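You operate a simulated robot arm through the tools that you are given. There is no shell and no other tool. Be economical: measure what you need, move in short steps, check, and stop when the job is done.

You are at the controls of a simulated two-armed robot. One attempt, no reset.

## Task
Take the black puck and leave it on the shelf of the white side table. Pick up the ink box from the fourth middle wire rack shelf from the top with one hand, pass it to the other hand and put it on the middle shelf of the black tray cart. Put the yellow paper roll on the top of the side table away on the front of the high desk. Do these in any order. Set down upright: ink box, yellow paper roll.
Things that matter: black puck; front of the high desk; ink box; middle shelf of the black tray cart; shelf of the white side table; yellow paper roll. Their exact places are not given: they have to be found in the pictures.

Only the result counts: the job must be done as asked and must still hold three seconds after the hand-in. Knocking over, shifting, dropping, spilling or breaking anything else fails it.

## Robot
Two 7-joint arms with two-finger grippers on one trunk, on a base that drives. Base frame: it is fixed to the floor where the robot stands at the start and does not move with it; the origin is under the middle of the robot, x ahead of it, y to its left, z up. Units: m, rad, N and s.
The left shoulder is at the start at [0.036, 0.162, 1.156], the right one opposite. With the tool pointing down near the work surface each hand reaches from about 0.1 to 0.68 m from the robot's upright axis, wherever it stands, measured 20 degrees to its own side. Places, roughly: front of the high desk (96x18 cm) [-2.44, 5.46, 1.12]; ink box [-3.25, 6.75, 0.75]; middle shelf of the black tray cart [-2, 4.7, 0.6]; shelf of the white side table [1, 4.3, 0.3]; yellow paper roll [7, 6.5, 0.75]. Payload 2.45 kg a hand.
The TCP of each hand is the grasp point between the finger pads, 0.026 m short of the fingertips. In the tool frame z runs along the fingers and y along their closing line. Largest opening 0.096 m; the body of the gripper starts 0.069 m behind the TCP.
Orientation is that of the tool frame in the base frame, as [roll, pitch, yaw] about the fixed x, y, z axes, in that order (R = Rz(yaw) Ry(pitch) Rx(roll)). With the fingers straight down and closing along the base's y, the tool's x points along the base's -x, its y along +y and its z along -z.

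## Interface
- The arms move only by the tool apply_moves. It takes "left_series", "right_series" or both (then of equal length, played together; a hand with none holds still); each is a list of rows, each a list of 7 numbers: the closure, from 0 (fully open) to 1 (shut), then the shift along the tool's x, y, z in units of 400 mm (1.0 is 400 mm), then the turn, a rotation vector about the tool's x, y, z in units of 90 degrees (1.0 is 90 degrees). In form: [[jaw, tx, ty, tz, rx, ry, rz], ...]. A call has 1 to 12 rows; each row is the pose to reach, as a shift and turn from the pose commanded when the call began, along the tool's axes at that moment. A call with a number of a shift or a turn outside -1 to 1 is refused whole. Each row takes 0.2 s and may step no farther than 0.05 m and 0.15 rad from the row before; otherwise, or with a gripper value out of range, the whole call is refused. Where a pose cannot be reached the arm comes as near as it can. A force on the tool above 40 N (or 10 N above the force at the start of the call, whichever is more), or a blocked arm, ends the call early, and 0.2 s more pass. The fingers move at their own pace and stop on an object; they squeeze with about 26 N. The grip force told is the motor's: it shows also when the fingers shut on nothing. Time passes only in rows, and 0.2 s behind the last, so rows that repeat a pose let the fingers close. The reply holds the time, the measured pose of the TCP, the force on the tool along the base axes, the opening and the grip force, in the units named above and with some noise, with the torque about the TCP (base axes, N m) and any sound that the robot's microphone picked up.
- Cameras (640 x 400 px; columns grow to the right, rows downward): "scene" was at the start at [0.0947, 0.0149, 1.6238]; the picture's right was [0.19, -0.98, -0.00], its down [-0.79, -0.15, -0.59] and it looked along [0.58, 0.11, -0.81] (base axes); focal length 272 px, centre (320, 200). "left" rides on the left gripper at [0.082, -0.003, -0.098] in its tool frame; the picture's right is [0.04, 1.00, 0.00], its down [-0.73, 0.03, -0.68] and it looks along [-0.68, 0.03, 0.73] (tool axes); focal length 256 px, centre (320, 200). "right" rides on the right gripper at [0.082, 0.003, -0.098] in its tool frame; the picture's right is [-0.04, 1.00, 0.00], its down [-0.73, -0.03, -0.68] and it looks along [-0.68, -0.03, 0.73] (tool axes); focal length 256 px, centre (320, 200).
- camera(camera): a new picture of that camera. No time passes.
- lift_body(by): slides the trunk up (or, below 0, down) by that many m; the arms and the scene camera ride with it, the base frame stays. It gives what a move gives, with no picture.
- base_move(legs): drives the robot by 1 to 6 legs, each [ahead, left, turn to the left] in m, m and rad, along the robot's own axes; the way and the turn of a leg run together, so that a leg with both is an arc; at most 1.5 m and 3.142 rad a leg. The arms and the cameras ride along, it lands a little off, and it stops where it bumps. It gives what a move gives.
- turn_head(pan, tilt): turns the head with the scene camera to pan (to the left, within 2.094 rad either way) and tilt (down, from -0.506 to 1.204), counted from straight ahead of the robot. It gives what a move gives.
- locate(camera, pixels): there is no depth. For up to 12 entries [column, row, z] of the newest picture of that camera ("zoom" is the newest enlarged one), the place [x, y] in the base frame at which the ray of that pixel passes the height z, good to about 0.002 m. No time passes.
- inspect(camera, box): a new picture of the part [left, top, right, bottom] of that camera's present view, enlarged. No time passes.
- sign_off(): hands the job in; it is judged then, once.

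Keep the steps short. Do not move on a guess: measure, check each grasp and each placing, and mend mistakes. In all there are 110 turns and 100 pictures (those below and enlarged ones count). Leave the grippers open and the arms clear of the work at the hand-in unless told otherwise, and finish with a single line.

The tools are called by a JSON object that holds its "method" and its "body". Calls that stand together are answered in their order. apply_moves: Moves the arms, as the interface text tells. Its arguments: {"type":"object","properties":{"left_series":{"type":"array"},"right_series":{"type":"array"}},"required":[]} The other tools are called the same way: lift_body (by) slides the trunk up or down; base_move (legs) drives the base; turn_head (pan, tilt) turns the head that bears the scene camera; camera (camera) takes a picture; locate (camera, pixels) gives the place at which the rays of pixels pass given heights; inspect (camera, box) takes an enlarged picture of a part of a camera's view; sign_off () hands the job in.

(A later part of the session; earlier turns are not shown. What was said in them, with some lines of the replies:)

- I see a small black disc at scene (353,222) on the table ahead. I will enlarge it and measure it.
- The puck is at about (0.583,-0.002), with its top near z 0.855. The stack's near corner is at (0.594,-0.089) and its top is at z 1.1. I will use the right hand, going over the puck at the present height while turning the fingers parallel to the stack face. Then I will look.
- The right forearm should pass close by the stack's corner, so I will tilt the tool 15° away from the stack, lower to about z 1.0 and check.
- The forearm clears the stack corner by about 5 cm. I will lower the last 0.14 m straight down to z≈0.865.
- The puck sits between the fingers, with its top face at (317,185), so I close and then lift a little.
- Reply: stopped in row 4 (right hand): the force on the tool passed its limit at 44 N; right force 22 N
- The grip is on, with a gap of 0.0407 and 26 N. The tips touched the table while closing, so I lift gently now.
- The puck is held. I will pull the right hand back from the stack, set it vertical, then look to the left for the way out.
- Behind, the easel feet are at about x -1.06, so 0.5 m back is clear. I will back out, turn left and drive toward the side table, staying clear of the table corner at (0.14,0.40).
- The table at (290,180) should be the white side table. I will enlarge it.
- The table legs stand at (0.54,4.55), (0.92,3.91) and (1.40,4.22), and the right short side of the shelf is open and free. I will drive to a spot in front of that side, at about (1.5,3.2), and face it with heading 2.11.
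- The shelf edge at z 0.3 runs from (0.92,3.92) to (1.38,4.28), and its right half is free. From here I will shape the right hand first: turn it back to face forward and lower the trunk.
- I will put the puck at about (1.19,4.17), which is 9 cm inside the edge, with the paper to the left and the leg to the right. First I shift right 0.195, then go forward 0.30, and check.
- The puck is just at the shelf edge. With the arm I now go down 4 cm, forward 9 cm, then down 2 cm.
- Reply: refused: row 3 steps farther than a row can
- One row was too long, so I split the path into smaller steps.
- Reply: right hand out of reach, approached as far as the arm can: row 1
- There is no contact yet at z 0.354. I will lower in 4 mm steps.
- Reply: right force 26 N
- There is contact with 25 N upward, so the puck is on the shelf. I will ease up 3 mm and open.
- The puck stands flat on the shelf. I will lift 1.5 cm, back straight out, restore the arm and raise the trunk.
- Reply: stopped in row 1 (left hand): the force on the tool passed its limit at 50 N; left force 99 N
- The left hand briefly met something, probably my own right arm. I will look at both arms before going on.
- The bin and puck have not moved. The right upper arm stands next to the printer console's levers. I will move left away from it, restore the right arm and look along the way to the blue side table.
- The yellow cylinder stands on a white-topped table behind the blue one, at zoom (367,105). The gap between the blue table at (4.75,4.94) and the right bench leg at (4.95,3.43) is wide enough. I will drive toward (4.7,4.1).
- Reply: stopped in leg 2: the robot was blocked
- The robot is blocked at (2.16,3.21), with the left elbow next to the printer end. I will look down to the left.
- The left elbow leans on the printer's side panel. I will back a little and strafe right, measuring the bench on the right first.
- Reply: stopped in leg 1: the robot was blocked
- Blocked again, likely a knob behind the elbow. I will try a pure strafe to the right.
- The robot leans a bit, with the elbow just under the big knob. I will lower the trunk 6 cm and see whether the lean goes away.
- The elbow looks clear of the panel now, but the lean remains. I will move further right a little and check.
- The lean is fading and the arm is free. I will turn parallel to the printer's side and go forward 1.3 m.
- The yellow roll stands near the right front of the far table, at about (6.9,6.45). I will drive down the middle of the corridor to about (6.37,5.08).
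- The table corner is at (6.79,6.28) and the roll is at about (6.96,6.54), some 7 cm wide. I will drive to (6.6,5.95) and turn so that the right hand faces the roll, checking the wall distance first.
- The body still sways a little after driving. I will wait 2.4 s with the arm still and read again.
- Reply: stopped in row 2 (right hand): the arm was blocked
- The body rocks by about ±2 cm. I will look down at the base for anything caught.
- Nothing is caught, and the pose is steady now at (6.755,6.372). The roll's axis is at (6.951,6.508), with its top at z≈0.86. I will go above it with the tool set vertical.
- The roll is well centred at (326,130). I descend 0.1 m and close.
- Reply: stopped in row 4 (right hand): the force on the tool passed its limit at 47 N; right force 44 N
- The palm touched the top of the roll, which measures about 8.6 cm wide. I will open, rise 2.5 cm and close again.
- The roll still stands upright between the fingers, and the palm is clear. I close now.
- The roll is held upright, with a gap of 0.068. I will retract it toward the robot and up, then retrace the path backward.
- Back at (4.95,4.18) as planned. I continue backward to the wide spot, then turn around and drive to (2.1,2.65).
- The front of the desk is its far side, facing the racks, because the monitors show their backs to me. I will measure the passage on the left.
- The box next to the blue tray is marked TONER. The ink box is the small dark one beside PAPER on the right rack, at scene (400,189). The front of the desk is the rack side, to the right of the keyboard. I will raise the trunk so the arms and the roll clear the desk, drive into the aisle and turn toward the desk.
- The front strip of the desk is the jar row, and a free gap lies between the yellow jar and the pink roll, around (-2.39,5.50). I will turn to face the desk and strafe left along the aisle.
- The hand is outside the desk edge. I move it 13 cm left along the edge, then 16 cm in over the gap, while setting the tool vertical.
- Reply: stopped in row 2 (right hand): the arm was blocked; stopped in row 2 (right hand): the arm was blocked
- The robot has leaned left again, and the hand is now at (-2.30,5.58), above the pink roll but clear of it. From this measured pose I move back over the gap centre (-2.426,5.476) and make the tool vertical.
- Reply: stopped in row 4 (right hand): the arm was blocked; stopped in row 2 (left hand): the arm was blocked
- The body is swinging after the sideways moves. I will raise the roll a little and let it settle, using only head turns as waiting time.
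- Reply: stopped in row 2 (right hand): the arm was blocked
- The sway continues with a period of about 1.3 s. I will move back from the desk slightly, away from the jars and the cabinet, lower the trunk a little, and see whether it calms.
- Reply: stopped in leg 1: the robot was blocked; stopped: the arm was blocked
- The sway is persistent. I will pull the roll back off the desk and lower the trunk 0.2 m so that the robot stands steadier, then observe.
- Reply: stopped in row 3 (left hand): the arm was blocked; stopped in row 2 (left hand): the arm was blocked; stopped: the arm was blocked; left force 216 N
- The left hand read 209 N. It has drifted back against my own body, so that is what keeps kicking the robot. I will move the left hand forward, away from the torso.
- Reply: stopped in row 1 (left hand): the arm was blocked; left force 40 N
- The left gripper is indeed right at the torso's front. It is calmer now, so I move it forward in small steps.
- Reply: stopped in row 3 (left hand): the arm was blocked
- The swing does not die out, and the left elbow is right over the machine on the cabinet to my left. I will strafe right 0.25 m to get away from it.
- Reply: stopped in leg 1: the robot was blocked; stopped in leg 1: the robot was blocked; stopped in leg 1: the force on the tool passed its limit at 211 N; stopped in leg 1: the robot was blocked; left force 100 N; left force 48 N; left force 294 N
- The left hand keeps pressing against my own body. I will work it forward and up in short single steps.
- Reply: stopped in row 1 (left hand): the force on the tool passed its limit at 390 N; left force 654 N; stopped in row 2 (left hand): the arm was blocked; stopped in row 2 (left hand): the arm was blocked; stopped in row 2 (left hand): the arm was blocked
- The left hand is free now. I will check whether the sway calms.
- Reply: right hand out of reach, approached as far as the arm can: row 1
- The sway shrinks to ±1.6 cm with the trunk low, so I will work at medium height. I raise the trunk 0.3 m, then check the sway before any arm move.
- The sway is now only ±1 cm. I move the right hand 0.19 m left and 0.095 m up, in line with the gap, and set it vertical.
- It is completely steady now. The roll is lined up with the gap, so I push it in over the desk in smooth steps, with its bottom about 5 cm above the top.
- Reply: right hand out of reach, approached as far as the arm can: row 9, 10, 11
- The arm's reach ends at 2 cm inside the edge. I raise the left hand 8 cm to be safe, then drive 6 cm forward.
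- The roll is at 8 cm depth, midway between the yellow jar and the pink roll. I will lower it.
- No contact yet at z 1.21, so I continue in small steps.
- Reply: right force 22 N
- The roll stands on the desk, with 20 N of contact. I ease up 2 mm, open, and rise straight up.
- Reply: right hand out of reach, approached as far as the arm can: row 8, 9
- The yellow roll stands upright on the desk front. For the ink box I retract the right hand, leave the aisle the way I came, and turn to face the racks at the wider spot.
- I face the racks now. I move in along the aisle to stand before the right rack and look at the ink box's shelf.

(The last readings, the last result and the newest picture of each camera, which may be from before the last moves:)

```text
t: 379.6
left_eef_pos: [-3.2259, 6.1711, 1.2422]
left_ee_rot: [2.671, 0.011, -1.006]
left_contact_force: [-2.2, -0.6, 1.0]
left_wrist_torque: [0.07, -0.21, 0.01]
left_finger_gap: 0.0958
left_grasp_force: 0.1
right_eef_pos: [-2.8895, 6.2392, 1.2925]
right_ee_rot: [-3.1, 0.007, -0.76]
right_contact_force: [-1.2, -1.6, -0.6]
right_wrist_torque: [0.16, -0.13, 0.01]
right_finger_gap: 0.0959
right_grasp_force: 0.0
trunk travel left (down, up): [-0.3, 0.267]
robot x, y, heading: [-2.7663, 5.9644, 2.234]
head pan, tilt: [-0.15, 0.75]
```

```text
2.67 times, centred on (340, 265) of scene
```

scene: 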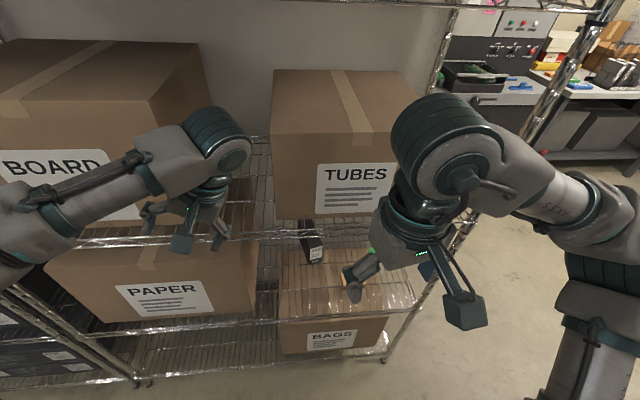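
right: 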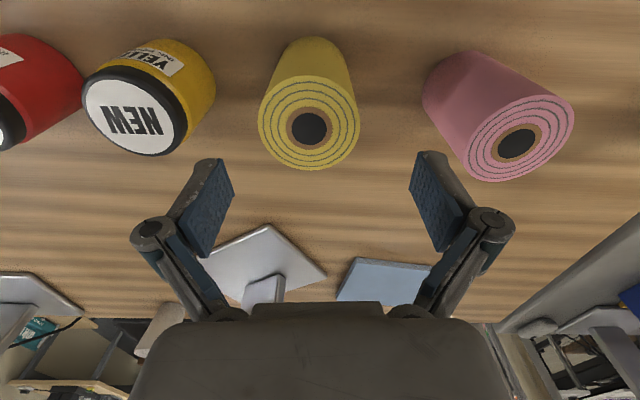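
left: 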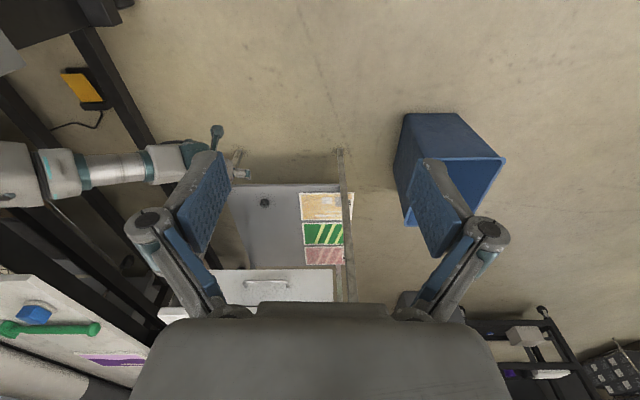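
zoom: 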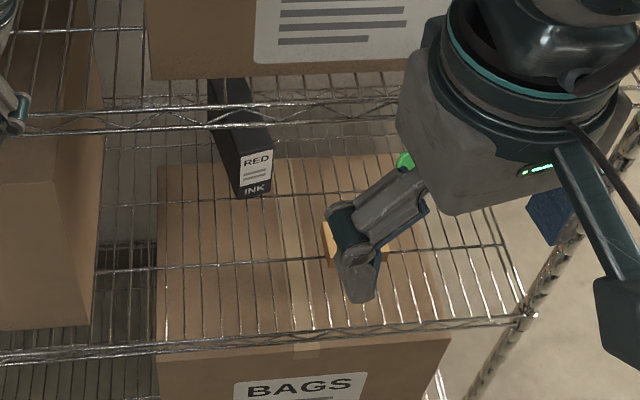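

The label reads RED INK. The box front is at about (-3.20,6.59) on the shelf at z≈0.65, about 5 cm wide and 20 cm behind the rack front. I lower the trunk, straighten the right hand, and bring it horizontal in front of the rack.

{"method": "lift_body", "body": {"by": -0.22}}

{"method": "apply_moves", "body": {"right_series": [[0, 0, 0, 0, 0, 0, 0.06], [0, 0, 0, 0, 0, 0, 0.12], [0, 0, 0, 0, 0, 0, 0.12]]}}

{"method": "apply_moves", "body": {"right_series": [[0, -0.045, 0, 0.07, 0, -0.09, 0], [0, -0.09, 0, 0.14, 0, -0.18, 0], [0, -0.135, 0, 0.21, 0, -0.27, 0], [0, -0.18, 0, 0.28, 0, -0.36, 0], [0, -0.225, 0, 0.35, 0, -0.45, 0], [0, -0.27, 0, 0.42, 0, -0.54, 0], [0, -0.315, 0, 0.5, 0, -0.63, 0], [0, -0.36, 0, 0.58, 0, -0.72, 0], [0, -0.405, 0, 0.66, 0, -0.81, 0], [0, -0.45, 0, 0.74, 0, -0.9, 0], [0, -0.5, 0, 0.82, 0, -0.99, 0]]}}

{"method": "turn_head", "body": {"pan": -0.15, "tilt": 0.75}}

```text
t: 381.9
left_eef_pos: [-3.1785, 6.2266, 1.0061]
left_ee_rot: [2.624, -0.057, -1.0]
left_contact_force: [0.4, -0.9, -0.9]
left_wrist_torque: [-0.02, 0.02, -0.01]
left_finger_gap: 0.0963
left_grasp_force: 0.0
right_eef_pos: [-2.8298, 6.2825, 1.0682]
right_ee_rot: [3.132, 0.015, -0.76]
right_contact_force: [0.2, -0.7, 0.1]
right_wrist_torque: [0.05, -0.03, -0.03]
right_finger_gap: 0.0961
right_grasp_force: 0.0
trunk travel left (down, up): [-0.08, 0.487]
robot x, y, heading: [-2.7543, 5.973, 2.242]
head pan, tilt: [-0.15, 0.75]
```

```text
t: 382.7
left_eef_pos: [-3.1739, 6.235, 1.0073]
left_ee_rot: [2.62, -0.061, -1.003]
left_contact_force: [-0.4, -0.3, -0.6]
left_wrist_torque: [-0.06, 0.09, 0.01]
left_finger_gap: 0.0961
left_grasp_force: 0.0
right_eef_pos: [-2.8246, 6.2895, 1.0655]
right_ee_rot: [3.125, 0.011, -0.952]
right_contact_force: [-0.2, 0.1, -0.1]
right_wrist_torque: [0.0, -0.02, 0.02]
right_finger_gap: 0.096
right_grasp_force: 0.0
trunk travel left (down, up): [-0.08, 0.487]
robot x, y, heading: [-2.7526, 5.9765, 2.243]
head pan, tilt: [-0.15, 0.75]
```

```text
t: 385.1
left_eef_pos: [-3.1762, 6.2318, 1.0077]
left_ee_rot: [2.622, -0.06, -1.006]
left_contact_force: [0.2, 1.1, -0.3]
left_wrist_torque: [-0.02, 0.03, -0.01]
left_finger_gap: 0.096
left_grasp_force: 0.1
right_eef_pos: [-2.9854, 6.4569, 0.7699]
right_ee_rot: [2.082, 1.551, -2.015]
right_contact_force: [-0.6, -0.3, -0.6]
right_wrist_torque: [0.02, 0.06, 0.03]
right_finger_gap: 0.096
right_grasp_force: 0.0
right hand out of reach, approached as far as the arm can: row 5, 6, 7, 8, 9, 10, 11
trunk travel left (down, up): [-0.08, 0.487]
robot x, y, heading: [-2.7584, 5.9733, 2.239]
head pan, tilt: [-0.15, 0.75]
```

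```text
t: 385.7
left_eef_pos: [-3.1701, 6.2349, 1.0081]
left_ee_rot: [2.614, -0.058, -1.008]
left_contact_force: [1.3, 0.5, 0.5]
left_wrist_torque: [-0.04, 0.09, 0.01]
left_finger_gap: 0.0959
left_grasp_force: 0.0
right_eef_pos: [-2.981, 6.4598, 0.7697]
right_ee_rot: [2.086, 1.548, -2.011]
right_contact_force: [1.1, 0.2, 0.1]
right_wrist_torque: [0.0, -0.01, 0.09]
right_finger_gap: 0.0961
right_grasp_force: 0.1
trunk travel left (down, up): [-0.08, 0.487]
robot x, y, heading: [-2.7516, 5.9763, 2.238]
head pan, tilt: [-0.15, 0.75]
```

The hand is horizontal at the rack's front plane, at z 0.77 and 9 cm too far right. I lower the trunk 7 cm, shift 9 cm left, and look through the right camera.

{"method": "lift_body", "body": {"by": -0.065}}

{"method": "apply_moves", "body": {"right_series": [[0, 0, 0.08, 0, 0, 0, 0], [0, 0, 0.16, 0, 0, 0, 0], [0, 0, 0.22, 0, 0, 0, 0], [0, 0, 0.22, 0, 0, 0, 0]]}}

{"method": "turn_head", "body": {"pan": -0.15, "tilt": 0.75}}

{"method": "camera", "body": {"camera": "right"}}

```text
t: 386.8
left_eef_pos: [-3.1987, 6.2464, 0.8967]
left_ee_rot: [2.642, -0.172, -1.019]
left_contact_force: [0.4, -0.6, -0.5]
left_wrist_torque: [0.02, 0.01, 0.02]
left_finger_gap: 0.0958
left_grasp_force: 0.0
right_eef_pos: [-2.9906, 6.4481, 0.6481]
right_ee_rot: [3.139, 1.426, -0.954]
right_contact_force: [-1.4, -0.3, 0.7]
right_wrist_torque: [-0.03, -0.01, -0.01]
right_finger_gap: 0.0959
right_grasp_force: 0.1
trunk travel left (down, up): [-0.015, 0.552]
robot x, y, heading: [-2.7534, 5.9727, 2.237]
head pan, tilt: [-0.15, 0.75]
```

```text
t: 387.8
left_eef_pos: [-3.1993, 6.2457, 0.895]
left_ee_rot: [2.643, -0.175, -1.018]
left_contact_force: [-0.2, 0.2, -0.9]
left_wrist_torque: [0.0, -0.01, 0.05]
left_finger_gap: 0.096
left_grasp_force: 0.0
right_eef_pos: [-3.064, 6.3964, 0.6477]
right_ee_rot: [3.131, 1.424, -0.962]
right_contact_force: [-0.1, -0.5, 0.8]
right_wrist_torque: [-0.02, 0.01, -0.01]
right_finger_gap: 0.0961
right_grasp_force: 0.0
trunk travel left (down, up): [-0.015, 0.552]
robot x, y, heading: [-2.753, 5.9729, 2.242]
head pan, tilt: [-0.15, 0.75]
```

```text
t: 388.4
left_eef_pos: [-3.1997, 6.2455, 0.8957]
left_ee_rot: [2.643, -0.176, -1.018]
left_contact_force: [0.4, -0.5, -0.1]
left_wrist_torque: [0.02, 0.02, -0.03]
left_finger_gap: 0.0959
left_grasp_force: 0.0
right_eef_pos: [-3.0661, 6.3964, 0.6486]
right_ee_rot: [3.131, 1.426, -0.961]
right_contact_force: [0.5, 0.1, -0.1]
right_wrist_torque: [0.01, -0.01, 0.0]
right_finger_gap: 0.0962
right_grasp_force: 0.1
trunk travel left (down, up): [-0.015, 0.552]
robot x, y, heading: [-2.7601, 5.9676, 2.245]
head pan, tilt: [-0.15, 0.75]
```

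```text
5 pictures are left
```

right: 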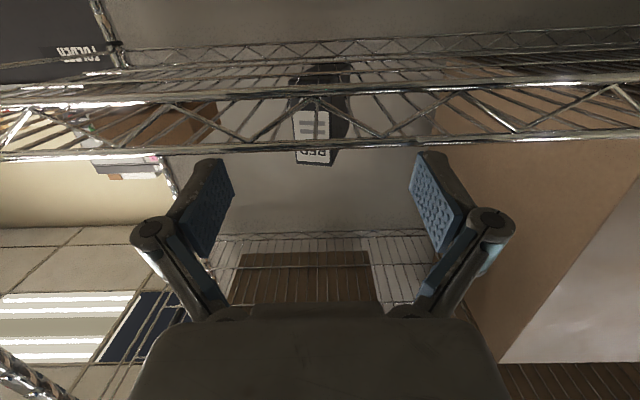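

{"method": "locate", "body": {"camera": "right", "pixels": [[318, 163, 0.68], [318, 163, 0.7], [318, 163, 0.72], [318, 163, 0.74], [318, 140, 0.64], [318, 140, 0.66], [318, 100, 0.62], [295, 155, 0.7], [338, 155, 0.7]]}}

{"method": "apply_moves", "body": {"right_series": [[0, -0.05, 0, 0, 0, 0, 0], [0, -0.1, 0, 0, 0, 0, 0], [0, -0.15, 0, 0, 0, 0, 0], [0, -0.18, 0, 0, 0, 0, 0], [0, -0.18, 0, 0, 0, 0, 0]]}}

{"method": "turn_head", "body": {"pan": -0.15, "tilt": 0.75}}

```text
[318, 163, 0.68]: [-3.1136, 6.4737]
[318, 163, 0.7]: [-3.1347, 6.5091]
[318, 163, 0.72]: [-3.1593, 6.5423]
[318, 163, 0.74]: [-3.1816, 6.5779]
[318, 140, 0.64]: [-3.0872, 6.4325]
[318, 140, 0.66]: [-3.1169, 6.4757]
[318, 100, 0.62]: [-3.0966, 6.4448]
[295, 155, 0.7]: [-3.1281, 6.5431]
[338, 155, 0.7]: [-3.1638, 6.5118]
```

```text
t: 389.6
left_eef_pos: [-3.199, 6.2459, 0.8948]
left_ee_rot: [2.643, -0.174, -1.018]
left_contact_force: [0.3, -0.3, 0.6]
left_wrist_torque: [-0.01, 0.01, 0.01]
left_finger_gap: 0.0962
left_grasp_force: 0.1
right_eef_pos: [-3.0692, 6.4056, 0.7192]
right_ee_rot: [3.132, 1.424, -0.961]
right_contact_force: [0.0, 0.3, 0.8]
right_wrist_torque: [-0.03, 0.0, -0.01]
right_finger_gap: 0.096
right_grasp_force: 0.1
trunk travel left (down, up): [-0.015, 0.552]
robot x, y, heading: [-2.7576, 5.9738, 2.237]
head pan, tilt: [-0.15, 0.75]
```

```text
t: 390.2
left_eef_pos: [-3.2, 6.2461, 0.8948]
left_ee_rot: [2.643, -0.176, -1.018]
left_contact_force: [0.2, 0.4, -0.4]
left_wrist_torque: [0.02, -0.01, 0.01]
left_finger_gap: 0.096
left_grasp_force: 0.1
right_eef_pos: [-3.07, 6.4064, 0.7194]
right_ee_rot: [3.133, 1.424, -0.96]
right_contact_force: [-0.5, 0.7, 0.1]
right_wrist_torque: [-0.04, 0.0, 0.01]
right_finger_gap: 0.096
right_grasp_force: 0.1
trunk travel left (down, up): [-0.015, 0.552]
robot x, y, heading: [-2.7566, 5.9729, 2.238]
head pan, tilt: [-0.15, 0.75]
```

The box top is at z≈0.745 and it is centred between the fingers. I pull the left hand back 15 cm for safety, then push the right hand straight in.

{"method": "apply_moves", "body": {"left_series": [[0, 0.09, 0, 0, 0, 0, 0], [0, 0.18, 0, 0, 0, 0, 0], [0, 0.27, 0, 0, 0, 0, 0], [0, 0.36, 0, 0, 0, 0, 0]]}}

{"method": "apply_moves", "body": {"right_series": [[0, -0.009, 0, 0.08, 0, 0, 0], [0, -0.018, 0, 0.17, 0, 0, 0], [0, -0.027, 0, 0.26, 0, 0, 0], [0, -0.036, 0, 0.35, 0, 0, 0], [0, -0.045, 0, 0.44, 0, 0, 0], [0, -0.054, 0, 0.53, 0, 0, 0], [0, -0.06, 0, 0.59, 0, 0, 0], [0, -0.0627, 0, 0.63, 0, 0, 0], [0, -0.0627, 0, 0.63, 0, 0, 0]]}}

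{"method": "camera", "body": {"camera": "right"}}

```text
t: 391.2
left_eef_pos: [-3.1176, 6.1368, 0.878]
left_ee_rot: [2.653, -0.184, -1.007]
left_contact_force: [-0.3, -1.3, -0.4]
left_wrist_torque: [0.03, 0.01, -0.01]
left_finger_gap: 0.096
left_grasp_force: 0.0
left hand out of reach, approached as far as the arm can: row 1, 2, 3, 4
right_eef_pos: [-3.0765, 6.4069, 0.7142]
right_ee_rot: [-3.116, 1.418, -0.926]
right_contact_force: [0.4, 0.5, -0.4]
right_wrist_torque: [-0.05, 0.02, -0.03]
right_finger_gap: 0.0961
right_grasp_force: 0.3
trunk travel left (down, up): [-0.015, 0.552]
robot x, y, heading: [-2.755, 5.9728, 2.242]
head pan, tilt: [-0.15, 0.75]
```

```text
t: 392.1
left_eef_pos: [-3.117, 6.1329, 0.8794]
left_ee_rot: [2.653, -0.181, -1.007]
left_contact_force: [-1.1, -0.7, 0.1]
left_wrist_torque: [0.0, 0.0, -0.01]
left_finger_gap: 0.0962
left_grasp_force: 0.0
right_eef_pos: [-3.136, 6.4907, 0.7091]
right_ee_rot: [-3.065, 1.404, -0.865]
right_contact_force: [0.3, -0.5, -0.6]
right_wrist_torque: [0.01, 0.01, -0.02]
right_finger_gap: 0.0961
right_grasp_force: 0.0
trunk travel left (down, up): [-0.015, 0.552]
robot x, y, heading: [-2.7614, 5.9692, 2.241]
head pan, tilt: [-0.15, 0.75]
stopped in row 4 (right hand): the force on the tool passed its limit at 93 N (the readings are from after the stop); the commanded pose is now the measured one
```

```text
4 pictures are left
```

right: 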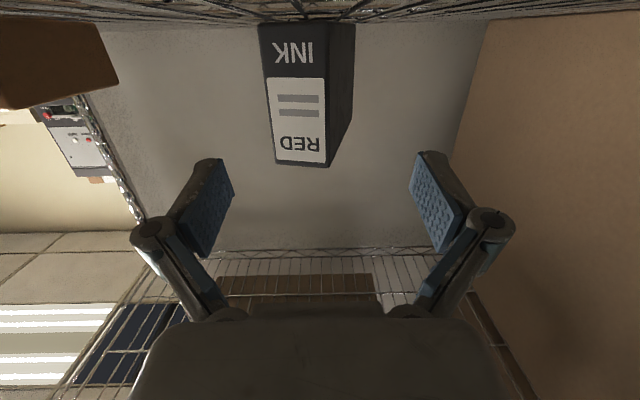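

The left hand seems to sit over the right forearm. I lift the left hand up and away first, then push the right hand on 13 cm with a 2 cm shift to the right, since the box centre is at column 297.

{"method": "apply_moves", "body": {"left_series": [[0, 0.01, 0.05, -0.06, 0, 0, 0], [0, 0.02, 0.1, -0.12, 0, 0, 0], [0, 0.03, 0.15, -0.18, 0, 0, 0], [0, 0.045, 0.21, -0.24, 0, 0, 0], [0, 0.055, 0.28, -0.29, 0, 0, 0], [0, 0.067, 0.35, -0.33, 0, 0, 0]]}}

{"method": "apply_moves", "body": {"right_series": [[0, 0, -0.027, 0, 0, 0, 0], [0, 0, -0.054, 0.05, 0, 0, 0], [0, 0, -0.054, 0.13, 0, 0, 0], [0, 0, -0.054, 0.21, 0, 0, 0], [0, 0, -0.054, 0.28, 0, 0, 0], [0, 0, -0.054, 0.3375, 0, 0, 0], [0, 0, -0.054, 0.3375, 0, 0, 0]]}}

```text
t: 393.5
left_eef_pos: [-3.0958, 6.1422, 0.8874]
left_ee_rot: [2.652, -0.181, -1.008]
left_contact_force: [0.0, 0.1, 0.7]
left_wrist_torque: [0.02, -0.01, 0.03]
left_finger_gap: 0.0962
left_grasp_force: 0.0
left hand out of reach, approached as far as the arm can: row 1, 2, 3, 4, 5, 6
right_eef_pos: [-3.1366, 6.4922, 0.7091]
right_ee_rot: [-3.073, 1.405, -0.874]
right_contact_force: [-0.6, 0.4, -0.2]
right_wrist_torque: [0.0, -0.01, -0.04]
right_finger_gap: 0.0958
right_grasp_force: 0.1
trunk travel left (down, up): [-0.015, 0.552]
robot x, y, heading: [-2.7544, 5.971, 2.241]
head pan, tilt: [-0.15, 0.75]
```

```text
t: 394.0
left_eef_pos: [-3.0928, 6.1371, 0.8896]
left_ee_rot: [2.652, -0.175, -1.007]
left_contact_force: [-0.7, 0.2, -0.5]
left_wrist_torque: [-0.01, -0.02, 0.02]
left_finger_gap: 0.096
left_grasp_force: 0.0
right_eef_pos: [-3.1268, 6.4972, 0.7094]
right_ee_rot: [-3.101, 1.397, -0.889]
right_contact_force: [1.1, -0.2, 0.6]
right_wrist_torque: [0.02, 0.01, -0.01]
right_finger_gap: 0.096
right_grasp_force: 0.0
trunk travel left (down, up): [-0.015, 0.552]
robot x, y, heading: [-2.7558, 5.9678, 2.242]
head pan, tilt: [-0.15, 0.75]
stopped in row 2 (right hand): the force on the tool passed its limit at 54 N (the readings are from after the stop); the commanded pose is now the measured one
```

{"method": "turn_head", "body": {"pan": 0.1, "tilt": 0.95}}

{"method": "camera", "body": {"camera": "scene"}}

```text
t: 394.8
left_eef_pos: [-3.0934, 6.1377, 0.8882]
left_ee_rot: [2.653, -0.177, -1.01]
left_contact_force: [0.1, -0.5, -0.2]
left_wrist_torque: [-0.02, -0.01, 0.01]
left_finger_gap: 0.0962
left_grasp_force: 0.0
right_eef_pos: [-3.1267, 6.4993, 0.7084]
right_ee_rot: [-3.103, 1.398, -0.892]
right_contact_force: [1.1, 0.4, -0.1]
right_wrist_torque: [0.01, 0.0, 0.02]
right_finger_gap: 0.0959
right_grasp_force: 0.0
trunk travel left (down, up): [-0.015, 0.552]
robot x, y, heading: [-2.7584, 5.9717, 2.244]
head pan, tilt: [0.099, 0.949]
```

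```text
3 pictures are left
```

scene: 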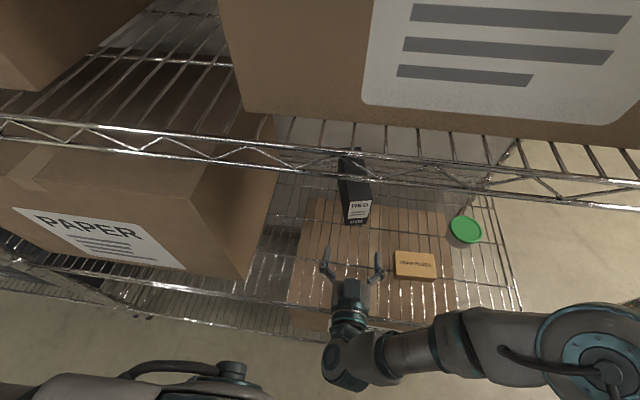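

{"method": "locate", "body": {"camera": "scene", "pixels": [[358, 222, 0.65], [348, 222, 0.65], [370, 221, 0.65], [360, 202, 0.745], [395, 275, 0.66], [395, 252, 0.68]]}}

{"method": "apply_moves", "body": {"right_series": [[0, 0, 0, 0, 0, 0.08, 0], [0, 0, 0, 0, 0, 0.16, 0], [0, 0, 0, 0, 0, 0.24, 0], [0, 0, 0, 0, 0, 0.32, 0], [0, 0, 0, 0, 0, 0.32, 0]]}}

```text
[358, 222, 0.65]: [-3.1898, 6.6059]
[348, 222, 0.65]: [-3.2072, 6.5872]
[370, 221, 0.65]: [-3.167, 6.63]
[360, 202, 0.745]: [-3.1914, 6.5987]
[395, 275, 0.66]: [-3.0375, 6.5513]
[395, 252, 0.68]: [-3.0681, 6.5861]
```

```text
t: 396.0
left_eef_pos: [-3.0927, 6.1382, 0.8888]
left_ee_rot: [2.651, -0.177, -1.01]
left_contact_force: [0.3, -0.8, -0.3]
left_wrist_torque: [0.0, 0.02, 0.05]
left_finger_gap: 0.0961
left_grasp_force: 0.1
right_eef_pos: [-3.1266, 6.5006, 0.7084]
right_ee_rot: [-3.133, 0.893, -0.922]
right_contact_force: [0.2, -0.6, -0.3]
right_wrist_torque: [0.03, 0.02, -0.01]
right_finger_gap: 0.0964
right_grasp_force: 0.1
trunk travel left (down, up): [-0.015, 0.552]
robot x, y, heading: [-2.7567, 5.9711, 2.243]
head pan, tilt: [0.099, 0.949]
```

The box front centre is at (-3.190,6.602). With the wrist now higher, I move forward 14 cm horizontally.

{"method": "apply_moves", "body": {"right_series": [[0, -0.045, -0.014, 0.056, 0, 0, 0], [0, -0.09, -0.027, 0.112, 0, 0, 0], [0, -0.135, -0.027, 0.167, 0, 0, 0], [0, -0.18, -0.027, 0.223, 0, 0, 0], [0, -0.226, -0.027, 0.279, 0, 0, 0], [0, -0.226, -0.027, 0.279, 0, 0, 0]]}}

{"method": "camera", "body": {"camera": "right"}}

```text
t: 397.4
left_eef_pos: [-3.0929, 6.1374, 0.8903]
left_ee_rot: [2.65, -0.176, -1.007]
left_contact_force: [-1.5, 0.5, 0.5]
left_wrist_torque: [-0.02, 0.01, 0.02]
left_finger_gap: 0.0959
left_grasp_force: 0.1
right_eef_pos: [-3.2045, 6.6225, 0.7088]
right_ee_rot: [-3.132, 0.894, -0.922]
right_contact_force: [0.6, -1.0, 0.1]
right_wrist_torque: [0.03, 0.02, -0.01]
right_finger_gap: 0.0962
right_grasp_force: 0.1
trunk travel left (down, up): [-0.015, 0.552]
robot x, y, heading: [-2.7581, 5.9719, 2.242]
head pan, tilt: [0.099, 0.949]
```

```text
2 pictures are left
```

right: 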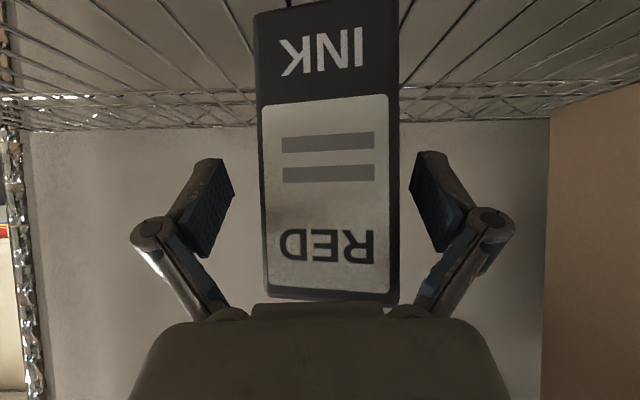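

The box is between the fingers. I close, then lift 3 cm.

{"method": "apply_moves", "body": {"right_series": [[0, -0.005, 0.01, 0.01, 0, 0, 0], [1, -0.005, 0.01, 0.01, 0, 0, 0], [1, -0.005, 0.01, 0.01, 0, 0, 0], [1, -0.005, 0.01, 0.01, 0, 0, 0], [1, -0.035, 0.01, -0.013, 0, 0, 0], [1, -0.065, 0.01, -0.037, 0, 0, 0]]}}

{"method": "apply_moves", "body": {"right_series": [[1, 0.06, 0, -0.075, 0, 0, 0], [1, 0.12, 0, -0.15, 0, 0, 0], [1, 0.18, 0, -0.225, 0, 0, 0], [1, 0.24, 0, -0.3, 0, 0, 0], [1, 0.3, 0, -0.375, 0, 0, 0], [1, 0.36, 0, -0.45, 0, 0, 0]]}}

```text
t: 398.8
left_eef_pos: [-3.0927, 6.1393, 0.8894]
left_ee_rot: [2.651, -0.175, -1.011]
left_contact_force: [0.1, -0.3, 0.0]
left_wrist_torque: [-0.02, 0.01, 0.02]
left_finger_gap: 0.0961
left_grasp_force: 0.1
right_eef_pos: [-3.2113, 6.6228, 0.738]
right_ee_rot: [-3.13, 0.895, -0.922]
right_contact_force: [-0.6, 0.2, -4.9]
right_wrist_torque: [-0.21, -0.17, 0.0]
right_finger_gap: 0.0579
right_grasp_force: 25.6
trunk travel left (down, up): [-0.015, 0.552]
robot x, y, heading: [-2.7564, 5.9714, 2.239]
head pan, tilt: [0.099, 0.949]
```

```text
t: 400.2
left_eef_pos: [-3.0943, 6.1371, 0.8899]
left_ee_rot: [2.651, -0.176, -1.009]
left_contact_force: [-0.2, -0.5, -0.5]
left_wrist_torque: [-0.01, -0.01, 0.01]
left_finger_gap: 0.096
left_grasp_force: 0.1
right_eef_pos: [-3.071, 6.4409, 0.7412]
right_ee_rot: [-3.131, 0.896, -0.921]
right_contact_force: [-0.1, 0.1, -4.3]
right_wrist_torque: [-0.23, -0.2, 0.02]
right_finger_gap: 0.0578
right_grasp_force: 25.8
trunk travel left (down, up): [-0.015, 0.552]
robot x, y, heading: [-2.761, 5.9775, 2.24]
head pan, tilt: [0.099, 0.949]
```

The ink box is in the right hand, with a gap of 0.058 and about 4.5 N of weight. I pull it clear of the rack and drive out of the aisle, backward past the desk.

{"method": "apply_moves", "body": {"right_series": [[1, 0.05, 0, -0.07, 0, 0, 0], [1, 0.1, 0, -0.14, 0, 0, 0], [1, 0.13, 0, -0.2, 0, 0, 0], [1, 0.15, 0, -0.26, 0, 0, 0]]}}

{"method": "base_move", "body": {"legs": [[-0.1, 0, 0], [0, 0.66, 0], [0, 0.66, 0], [-0.08, 0.3, 0], [-1.086, 0.158, 0], [-1.03, -0.14, 0]]}}

```text
t: 401.2
left_eef_pos: [-3.0936, 6.1374, 0.8896]
left_ee_rot: [2.653, -0.176, -1.008]
left_contact_force: [0.9, -1.2, -0.6]
left_wrist_torque: [0.03, -0.01, 0.0]
left_finger_gap: 0.0963
left_grasp_force: 0.1
right_eef_pos: [-3.0096, 6.3426, 0.7618]
right_ee_rot: [-3.129, 0.895, -0.923]
right_contact_force: [-0.2, -0.3, -4.9]
right_wrist_torque: [-0.24, -0.21, 0.0]
right_finger_gap: 0.0578
right_grasp_force: 26.1
right hand out of reach, approached as far as the arm can: row 4
trunk travel left (down, up): [-0.015, 0.552]
robot x, y, heading: [-2.7585, 5.9701, 2.241]
head pan, tilt: [0.099, 0.949]
```

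```text
t: 420.7
left_eef_pos: [-2.9442, 3.3324, 0.8886]
left_ee_rot: [2.651, -0.177, -0.992]
left_contact_force: [0.4, -0.5, -0.7]
left_wrist_torque: [0.02, 0.01, -0.02]
left_finger_gap: 0.096
left_grasp_force: 0.0
right_eef_pos: [-2.8643, 3.539, 0.7588]
right_ee_rot: [-3.132, 0.895, -0.908]
right_contact_force: [0.5, 0.1, -4.5]
right_wrist_torque: [-0.22, -0.19, -0.01]
right_finger_gap: 0.0576
right_grasp_force: 26.5
trunk travel left (down, up): [-0.015, 0.552]
robot x, y, heading: [-2.6085, 3.1746, 2.251]
head pan, tilt: [0.099, 0.949]
```

Out in open space and steady. For the hand-over I point the left hand to the right (tilted) and the right hand to the left, so each can hold one end of the box. Left hand first, moved well to the left.

{"method": "apply_moves", "body": {"left_series": [[0, -0.01, 0.044, 0.009, 0.041, -0.055, 0.055], [0, -0.02, 0.088, 0.019, 0.081, -0.11, 0.11], [0, -0.03, 0.131, 0.028, 0.122, -0.165, 0.165], [0, -0.04, 0.175, 0.0375, 0.162, -0.22, 0.22], [0, -0.05, 0.219, 0.047, 0.203, -0.276, 0.275], [0, -0.06, 0.263, 0.056, 0.243, -0.331, 0.329], [0, -0.07, 0.306, 0.066, 0.284, -0.386, 0.384], [0, -0.08, 0.35, 0.075, 0.324, -0.441, 0.439], [0, -0.09, 0.394, 0.084, 0.365, -0.496, 0.494], [0, -0.1, 0.4375, 0.094, 0.405, -0.551, 0.549], [0, -0.11, 0.481, 0.103, 0.446, -0.606, 0.604], [0, -0.12, 0.525, 0.1125, 0.486, -0.661, 0.659]]}}

{"method": "apply_moves", "body": {"left_series": [[0, 0, 0, 0, 0.043, -0.058, 0.058], [0, 0, 0, 0, 0.086, -0.117, 0.116], [0, 0, 0, 0, 0.086, -0.117, 0.116]]}}

{"method": "apply_moves", "body": {"right_series": [[1, 0, 0, 0, -0.071, 0, -0.057], [1, 0, 0, 0, -0.142, 0, -0.114], [1, 0, 0, 0, -0.213, 0, -0.171], [1, 0, 0, 0, -0.284, 0, -0.228], [1, 0, 0, 0, -0.355, 0, -0.285], [1, 0, 0, 0, -0.425, -0.003, -0.341], [1, 0, 0, 0, -0.496, -0.004, -0.398], [1, 0, 0, 0, -0.567, -0.004, -0.455], [1, 0, 0, 0, -0.638, -0.005, -0.512], [1, 0, 0, 0, -0.709, -0.005, -0.569], [1, 0, 0, 0, -0.78, -0.006, -0.626], [1, 0, 0, 0, -0.78, -0.006, -0.626]]}}

```text
t: 423.3
left_eef_pos: [-3.1461, 3.2624, 0.9422]
left_ee_rot: [-3.104, 0.706, -2.214]
left_contact_force: [0.1, 0.1, -0.1]
left_wrist_torque: [0.03, 0.03, -0.04]
left_finger_gap: 0.0957
left_grasp_force: 0.1
right_eef_pos: [-2.8629, 3.5364, 0.7631]
right_ee_rot: [-3.13, 0.9, -0.905]
right_contact_force: [0.6, 0.2, -5.2]
right_wrist_torque: [-0.24, -0.2, 0.0]
right_finger_gap: 0.0578
right_grasp_force: 26.0
trunk travel left (down, up): [-0.015, 0.552]
robot x, y, heading: [-2.6034, 3.1725, 2.254]
head pan, tilt: [0.099, 0.949]
```

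```text
t: 424.1
left_eef_pos: [-3.1452, 3.2625, 0.9416]
left_ee_rot: [3.131, 0.892, -2.472]
left_contact_force: [0.6, -1.2, 0.0]
left_wrist_torque: [0.0, 0.03, 0.01]
left_finger_gap: 0.0959
left_grasp_force: 0.0
right_eef_pos: [-2.8611, 3.537, 0.7625]
right_ee_rot: [-3.129, 0.901, -0.906]
right_contact_force: [0.7, 0.0, -5.1]
right_wrist_torque: [-0.23, -0.19, -0.01]
right_finger_gap: 0.058
right_grasp_force: 26.3
trunk travel left (down, up): [-0.015, 0.552]
robot x, y, heading: [-2.6056, 3.1706, 2.253]
head pan, tilt: [0.099, 0.949]
```

```text
t: 426.7
left_eef_pos: [-3.147, 3.2627, 0.9409]
left_ee_rot: [3.132, 0.892, -2.468]
left_contact_force: [0.1, 0.2, 0.3]
left_wrist_torque: [0.02, 0.01, -0.01]
left_finger_gap: 0.0963
left_grasp_force: 0.1
right_eef_pos: [-2.8697, 3.5105, 0.748]
right_ee_rot: [-3.101, 0.902, 0.576]
right_contact_force: [0.7, 1.1, -5.9]
right_wrist_torque: [0.18, -0.23, 0.0]
right_finger_gap: 0.0578
right_grasp_force: 26.2
right hand out of reach, approached as far as the arm can: row 1, 2, 3, 4, 5, 6, 7, 8, 11, 12
trunk travel left (down, up): [-0.015, 0.552]
robot x, y, heading: [-2.6057, 3.1708, 2.259]
head pan, tilt: [0.099, 0.949]
```

Both hands face each other now. I bring the left hand to 15 cm before the box's free end and check with a picture.

{"method": "apply_moves", "body": {"left_series": [[0, -0.005, 0.02, 0.1, 0.012, 0, 0.01], [0, -0.01, 0.04, 0.2, 0.024, 0, 0.02], [0, -0.015, 0.06, 0.3, 0.036, 0, 0.03], [0, -0.021, 0.081, 0.399, 0.0485, 0, 0.039], [0, -0.021, 0.081, 0.399, 0.0485, 0, 0.039]]}}

{"method": "camera", "body": {"camera": "left"}}

```text
t: 427.9
left_eef_pos: [-3.0651, 3.3712, 0.8472]
left_ee_rot: [3.13, 0.889, -2.569]
left_contact_force: [0.9, -0.7, -0.7]
left_wrist_torque: [0.02, 0.02, 0.01]
left_finger_gap: 0.096
left_grasp_force: 0.1
right_eef_pos: [-2.8667, 3.5089, 0.7485]
right_ee_rot: [-3.101, 0.903, 0.577]
right_contact_force: [0.7, -0.8, -4.3]
right_wrist_torque: [0.18, -0.28, -0.02]
right_finger_gap: 0.0584
right_grasp_force: 26.6
trunk travel left (down, up): [-0.015, 0.552]
robot x, y, heading: [-2.605, 3.1703, 2.25]
head pan, tilt: [0.099, 0.949]
```

```text
1 pictures are left
```

left: 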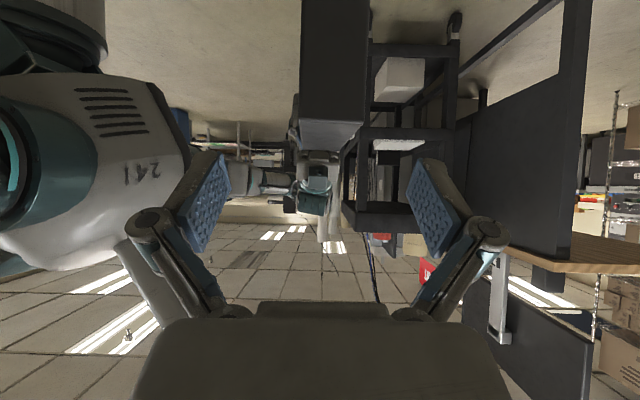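

The box's free end is centred at column 335, 1.2 cm to the +y side and about 13 cm ahead. I shift, advance 16 cm and close the left hand.

{"method": "apply_moves", "body": {"left_series": [[0, 0, 0.03, 0.04, 0, 0, 0], [0, 0, 0.03, 0.12, 0, 0, 0], [0, 0, 0.03, 0.2, 0, 0, 0], [0, 0, 0.03, 0.28, 0, 0, 0], [0, 0, 0.03, 0.35, 0, 0, 0], [0, 0, 0.03, 0.4, 0, 0, 0]]}}

{"method": "apply_moves", "body": {"left_series": [[1, 0, 0, 0, 0, 0, 0], [1, 0, 0, 0, 0, 0, 0], [1, 0, 0, 0, 0, 0, 0], [1, 0, 0, 0, 0, 0, 0]]}}

```text
t: 429.3
left_eef_pos: [-2.9695, 3.45, 0.7469]
left_ee_rot: [3.132, 0.89, -2.566]
left_contact_force: [-0.5, 0.2, -0.7]
left_wrist_torque: [0.0, -0.01, 0.01]
left_finger_gap: 0.0958
left_grasp_force: 0.0
right_eef_pos: [-2.8683, 3.511, 0.7496]
right_ee_rot: [-3.103, 0.905, 0.575]
right_contact_force: [0.1, -0.6, -4.8]
right_wrist_torque: [0.14, -0.25, -0.01]
right_finger_gap: 0.0577
right_grasp_force: 26.3
trunk travel left (down, up): [-0.015, 0.552]
robot x, y, heading: [-2.6065, 3.1715, 2.255]
head pan, tilt: [0.099, 0.949]
```

```text
t: 430.3
left_eef_pos: [-2.9698, 3.4501, 0.7466]
left_ee_rot: [3.133, 0.89, -2.567]
left_contact_force: [-3.8, -17.3, 3.7]
left_wrist_torque: [0.46, -0.61, -0.47]
left_finger_gap: 0.0603
left_grasp_force: 26.0
right_eef_pos: [-2.8669, 3.5109, 0.7493]
right_ee_rot: [-3.102, 0.904, 0.572]
right_contact_force: [3.0, 18.0, -8.7]
right_wrist_torque: [-0.07, 0.03, -1.06]
right_finger_gap: 0.0578
right_grasp_force: 26.2
trunk travel left (down, up): [-0.015, 0.552]
robot x, y, heading: [-2.6089, 3.1709, 2.257]
head pan, tilt: [0.099, 0.949]
```

Both hands hold it now, the left with a gap of 0.060. I open the right hand and withdraw it along its own axis.

{"method": "apply_moves", "body": {"right_series": [[0.6, 0, 0, 0, 0, 0, 0], [0, 0, 0, 0, 0, 0, 0], [0, 0, 0, 0, 0, 0, 0], [0, 0, 0, -0.06, 0, 0, 0], [0, 0, 0, -0.14, 0, 0, 0], [0, 0, 0, -0.22, 0, 0, 0], [0, 0, 0, -0.3, 0, 0, 0], [0, 0, 0, -0.38, 0, 0, 0]]}}

```text
t: 432.1
left_eef_pos: [-2.9663, 3.4513, 0.7472]
left_ee_rot: [3.131, 0.889, -2.567]
left_contact_force: [0.8, 0.1, -0.4]
left_wrist_torque: [-0.17, 0.23, -0.01]
left_finger_gap: 0.059
left_grasp_force: 25.8
right_eef_pos: [-2.7638, 3.5699, 0.8472]
right_ee_rot: [-3.101, 0.905, 0.575]
right_contact_force: [-0.4, 0.2, 0.0]
right_wrist_torque: [-0.03, 0.0, -0.02]
right_finger_gap: 0.0959
right_grasp_force: 0.0
right hand out of reach, approached as far as the arm can: row 4, 5, 6
trunk travel left (down, up): [-0.015, 0.552]
robot x, y, heading: [-2.6028, 3.1704, 2.254]
head pan, tilt: [0.099, 0.949]
```

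The box is now in the left hand only. I swing the left hand forward, pull the right hand back, then drive to stand before the tray cart and take the last picture of its middle shelf.

{"method": "apply_moves", "body": {"left_series": [[1, 0, 0, 0, -0.069, 0, -0.056], [1, 0, 0, 0, -0.138, 0, -0.112], [1, 0, 0, 0, -0.208, 0, -0.168], [1, 0, 0, 0, -0.277, 0, -0.225], [1, 0, 0, 0, -0.346, 0, -0.281], [1, 0, 0, 0, -0.415, 0, -0.337], [1, 0, 0, 0, -0.485, 0, -0.393], [1, 0, 0, 0, -0.554, 0, -0.449], [1, 0, 0, 0, -0.623, 0, -0.505], [1, 0, 0, 0, -0.692, 0, -0.562], [1, 0, 0, 0, -0.762, 0, -0.618], [1, 0, 0, 0, -0.831, 0, -0.674]], "right_series": [[0, 0, 0.04, 0, 0, 0, 0], [0, 0, 0.08, 0, 0, 0, 0], [0, 0, 0.12, 0, 0, 0, 0], [0, 0, 0.16, 0, 0, 0, 0], [0, 0, 0.2, 0, 0, 0, 0], [0, 0, 0.24, 0, 0, 0, 0], [0, 0, 0.28, 0, 0, 0, 0], [0, 0, 0.3, 0, 0, 0, 0], [0, 0, 0.3, 0, 0, 0, 0], [0, 0, 0.3, 0, 0, 0, 0], [0, 0, 0.3, 0, 0, 0, 0], [0, 0, 0.3, 0, 0, 0, 0]]}}

{"method": "base_move", "body": {"legs": [[-0.3, 0, 0], [0, -0.75, 0], [0, -0.73, -0.07], [0.12, 0, 0]]}}

{"method": "turn_head", "body": {"pan": 0.1, "tilt": 0.6}}

```text
t: 434.7
left_eef_pos: [-2.9708, 3.5084, 0.7556]
left_ee_rot: [3.137, 0.893, -0.879]
left_contact_force: [0.1, -0.5, -4.9]
left_wrist_torque: [-0.21, -0.16, 0.04]
left_finger_gap: 0.0585
left_grasp_force: 26.0
left hand out of reach, approached as far as the arm can: row 4, 5, 6, 7, 8, 9, 10, 11, 12
right_eef_pos: [-2.7279, 3.5164, 0.883]
right_ee_rot: [-3.101, 0.906, 0.576]
right_contact_force: [-0.3, 0.9, -0.7]
right_wrist_torque: [0.01, 0.02, -0.03]
right_finger_gap: 0.096
right_grasp_force: 0.0
right hand out of reach, approached as far as the arm can: row 3, 4, 5, 6, 7, 8, 9, 10, 11, 12
trunk travel left (down, up): [-0.015, 0.552]
robot x, y, heading: [-2.6075, 3.169, 2.252]
head pan, tilt: [0.099, 0.949]
```

```text
t: 444.9
left_eef_pos: [-1.6331, 4.3285, 0.7541]
left_ee_rot: [-3.136, 0.891, -0.959]
left_contact_force: [-0.6, -0.6, -4.7]
left_wrist_torque: [-0.23, -0.16, -0.02]
left_finger_gap: 0.0579
left_grasp_force: 26.1
right_eef_pos: [-1.3925, 4.3158, 0.8842]
right_ee_rot: [-3.104, 0.902, 0.488]
right_contact_force: [-0.3, -0.2, -1.3]
right_wrist_torque: [0.02, -0.02, -0.03]
right_finger_gap: 0.096
right_grasp_force: 0.1
trunk travel left (down, up): [-0.015, 0.552]
robot x, y, heading: [-1.2972, 3.9646, 2.166]
head pan, tilt: [0.099, 0.949]
```

```text
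t: 445.8
left_eef_pos: [-1.6306, 4.3253, 0.7574]
left_ee_rot: [-3.141, 0.899, -0.963]
left_contact_force: [-0.2, 0.4, -5.1]
left_wrist_torque: [-0.25, -0.16, -0.02]
left_finger_gap: 0.0577
left_grasp_force: 25.8
right_eef_pos: [-1.3873, 4.3124, 0.8865]
right_ee_rot: [-3.092, 0.904, 0.495]
right_contact_force: [0.1, 0.0, 0.4]
right_wrist_torque: [0.03, -0.01, -0.03]
right_finger_gap: 0.0961
right_grasp_force: 0.0
trunk travel left (down, up): [-0.015, 0.552]
robot x, y, heading: [-1.2998, 3.9626, 2.169]
head pan, tilt: [0.099, 0.6]
5 turns are left
```

I have 5 turns left, so I take the last picture of the shelf now.

{"method": "camera", "body": {"camera": "scene"}}

```text
0 pictures are left
4 turns are left
```

scene: 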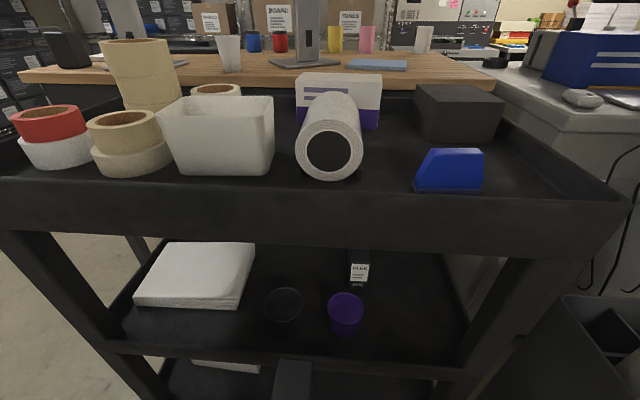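

{"method": "locate", "body": {"camera": "scene", "pixels": [[415, 315, 0.6], [415, 315, 0.56], [415, 362, 0.6], [110, 345, 0.6], [465, 368, 0.6], [345, 328, 0.6], [460, 255, 0.6], [375, 300, 0.6], [300, 250, 0.8], [292, 365, 0.8]]}}

```text
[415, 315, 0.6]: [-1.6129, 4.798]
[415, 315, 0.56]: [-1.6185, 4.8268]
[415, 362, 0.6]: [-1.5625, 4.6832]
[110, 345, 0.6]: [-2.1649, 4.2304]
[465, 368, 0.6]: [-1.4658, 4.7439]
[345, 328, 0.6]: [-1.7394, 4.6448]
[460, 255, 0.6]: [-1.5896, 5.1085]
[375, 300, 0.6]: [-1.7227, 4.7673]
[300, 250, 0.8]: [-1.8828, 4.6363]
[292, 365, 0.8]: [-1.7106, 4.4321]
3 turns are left
```

The free spot on the shelf is to the right of the purple cup, around (-1.61,4.73). To keep the right elbow clear of the roll bin I turn right 0.5 rad, strafe left, go forward 6 cm, then reach in with the left arm.

{"method": "base_move", "body": {"legs": [[0, 0, -0.5], [0, 0.166, 0], [0.06, 0, 0]]}}

{"method": "apply_moves", "body": {"left_series": [[1, -0.05, 0, 0.065, 0, 0, 0], [1, -0.1, 0, 0.13, 0, 0, 0], [1, -0.155, 0, 0.195, 0, 0, 0], [1, -0.21, 0, 0.265, 0, 0, 0], [1, -0.265, 0, 0.33, 0, 0, 0], [1, -0.32, 0, 0.4, 0, 0, 0], [1, -0.375, 0, 0.468, 0, 0, 0], [1, -0.375, 0, 0.468, 0, 0, 0]]}}

```text
t: 449.2
left_eef_pos: [-1.574, 4.4827, 0.7584]
left_ee_rot: [3.11, 0.899, -1.48]
left_contact_force: [2.8, 0.1, -5.4]
left_wrist_torque: [-0.29, 0.03, 0.02]
left_finger_gap: 0.0579
left_grasp_force: 25.8
right_eef_pos: [-1.3637, 4.3587, 0.8822]
right_ee_rot: [-3.101, 0.922, -0.001]
right_contact_force: [0.4, 0.8, 0.1]
right_wrist_torque: [-0.07, 0.03, 0.04]
right_finger_gap: 0.0958
right_grasp_force: 0.0
trunk travel left (down, up): [-0.015, 0.552]
robot x, y, heading: [-1.4624, 3.9993, 1.681]
head pan, tilt: [0.099, 0.6]
```

```text
t: 451.0
left_eef_pos: [-1.6269, 4.7134, 0.7637]
left_ee_rot: [-3.13, 0.905, -1.443]
left_contact_force: [-0.7, 1.0, -4.9]
left_wrist_torque: [-0.31, -0.03, -0.04]
left_finger_gap: 0.0578
left_grasp_force: 26.3
right_eef_pos: [-1.3902, 4.3497, 0.8895]
right_ee_rot: [-3.083, 0.896, 0.015]
right_contact_force: [0.1, 0.4, -0.3]
right_wrist_torque: [0.03, -0.03, -0.01]
right_finger_gap: 0.0962
right_grasp_force: 0.0
trunk travel left (down, up): [-0.015, 0.552]
robot x, y, heading: [-1.4645, 4.0027, 1.675]
head pan, tilt: [0.099, 0.6]
2 turns are left
```

I am in position above the free spot. In this turn I lower until contact, open the left hand, and withdraw along its axis.

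{"method": "apply_moves", "body": {"left_series": [[1, 0.0244, 0, 0.0195, 0, 0, 0], [1, 0.049, 0, 0.039, 0, 0, 0], [1, 0.073, 0, 0.0585, 0, 0, 0], [1, 0.098, 0, 0.078, 0, 0, 0], [1, 0.122, 0, 0.0975, 0, 0, 0], [1, 0.146, 0, 0.117, 0, 0, 0], [1, 0.166, 0, 0.133, 0, 0, 0], [1, 0.186, 0, 0.149, 0, 0, 0], [1, 0.206, 0, 0.165, 0, 0, 0], [1, 0.226, 0, 0.181, 0, 0, 0], [1, 0.246, 0, 0.197, 0, 0, 0], [1, 0.266, 0, 0.213, 0, 0, 0]]}}

{"method": "apply_moves", "body": {"left_series": [[1, 0, 0, 0, 0, 0, 0], [0.5, 0, 0, 0, 0, 0, 0], [0, 0, 0, 0, 0, 0, 0], [0, 0, 0, 0, 0, 0, 0]]}}

{"method": "apply_moves", "body": {"left_series": [[0, 0, 0, -0.04, 0, 0, 0], [0, 0, 0, -0.12, 0, 0, 0], [0, 0, 0, -0.2, 0, 0, 0], [0, 0, 0, -0.28, 0, 0, 0], [0, 0, 0, -0.36, 0, 0, 0], [0, 0, 0, -0.42, 0, 0, 0]]}}

{"method": "base_move", "body": {"legs": [[-0.25, 0, 0]]}}

```text
t: 453.6
left_eef_pos: [-1.6154, 4.7146, 0.6307]
left_ee_rot: [-3.141, 0.913, -1.455]
left_contact_force: [0.8, -5.4, 31.5]
left_wrist_torque: [0.18, -0.13, -0.2]
left_finger_gap: 0.0579
left_grasp_force: 26.7
right_eef_pos: [-1.3801, 4.3488, 0.8891]
right_ee_rot: [-3.08, 0.907, 0.013]
right_contact_force: [-0.4, 0.1, 0.9]
right_wrist_torque: [-0.01, 0.04, -0.01]
right_finger_gap: 0.096
right_grasp_force: 0.0
trunk travel left (down, up): [-0.015, 0.552]
robot x, y, heading: [-1.463, 4.0037, 1.679]
head pan, tilt: [0.099, 0.6]
```

```text
t: 454.6
left_eef_pos: [-1.6168, 4.7148, 0.6262]
left_ee_rot: [3.14, 0.904, -1.455]
left_contact_force: [-0.2, -0.1, -0.7]
left_wrist_torque: [0.0, 0.02, 0.02]
left_finger_gap: 0.0958
left_grasp_force: 0.1
right_eef_pos: [-1.3801, 4.3506, 0.8877]
right_ee_rot: [-3.085, 0.904, 0.008]
right_contact_force: [0.6, 0.5, -0.2]
right_wrist_torque: [0.02, -0.03, 0.02]
right_finger_gap: 0.0959
right_grasp_force: 0.0
trunk travel left (down, up): [-0.015, 0.552]
robot x, y, heading: [-1.4621, 3.9974, 1.681]
head pan, tilt: [0.099, 0.6]
```

```text
t: 456.0
left_eef_pos: [-1.6008, 4.5826, 0.7311]
left_ee_rot: [3.139, 0.906, -1.455]
left_contact_force: [0.2, -0.1, 1.1]
left_wrist_torque: [-0.02, 0.01, -0.01]
left_finger_gap: 0.096
left_grasp_force: 0.0
right_eef_pos: [-1.3787, 4.3502, 0.8882]
right_ee_rot: [-3.084, 0.905, 0.01]
right_contact_force: [1.0, 0.1, 0.3]
right_wrist_torque: [-0.01, -0.01, 0.01]
right_finger_gap: 0.0962
right_grasp_force: 0.1
trunk travel left (down, up): [-0.015, 0.552]
robot x, y, heading: [-1.4645, 4.0063, 1.679]
head pan, tilt: [0.099, 0.6]
```

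```text
t: 457.8
left_eef_pos: [-1.5716, 4.3291, 0.7326]
left_ee_rot: [3.14, 0.906, -1.458]
left_contact_force: [-0.7, 0.1, 0.8]
left_wrist_torque: [0.03, 0.01, 0.03]
left_finger_gap: 0.0963
left_grasp_force: 0.1
right_eef_pos: [-1.3517, 4.0965, 0.8878]
right_ee_rot: [-3.085, 0.904, 0.006]
right_contact_force: [0.5, 0.5, 0.0]
right_wrist_torque: [0.01, -0.03, 0.01]
right_finger_gap: 0.096
right_grasp_force: 0.1
trunk travel left (down, up): [-0.015, 0.552]
robot x, y, heading: [-1.4373, 3.7477, 1.667]
head pan, tilt: [0.099, 0.6]
1 turns are left
```

The ink box met the shelf with 31 N of contact, was released, and the hand came out without touching anything. Both grippers are open and clear, so I hand in.

{"method": "sign_off", "body": {}}

```text
The job is handed in.
```

I set down all three items and handed the job in: the puck on the side-table shelf, the yellow roll upright on the desk front, and the ink box on the cart's middle shelf after a right-to-left hand-over; I had no pictures left to check the ink box, and my arms hit the printer's side panel and jolted several times on the way, so I can't rule out that something else was shifted.
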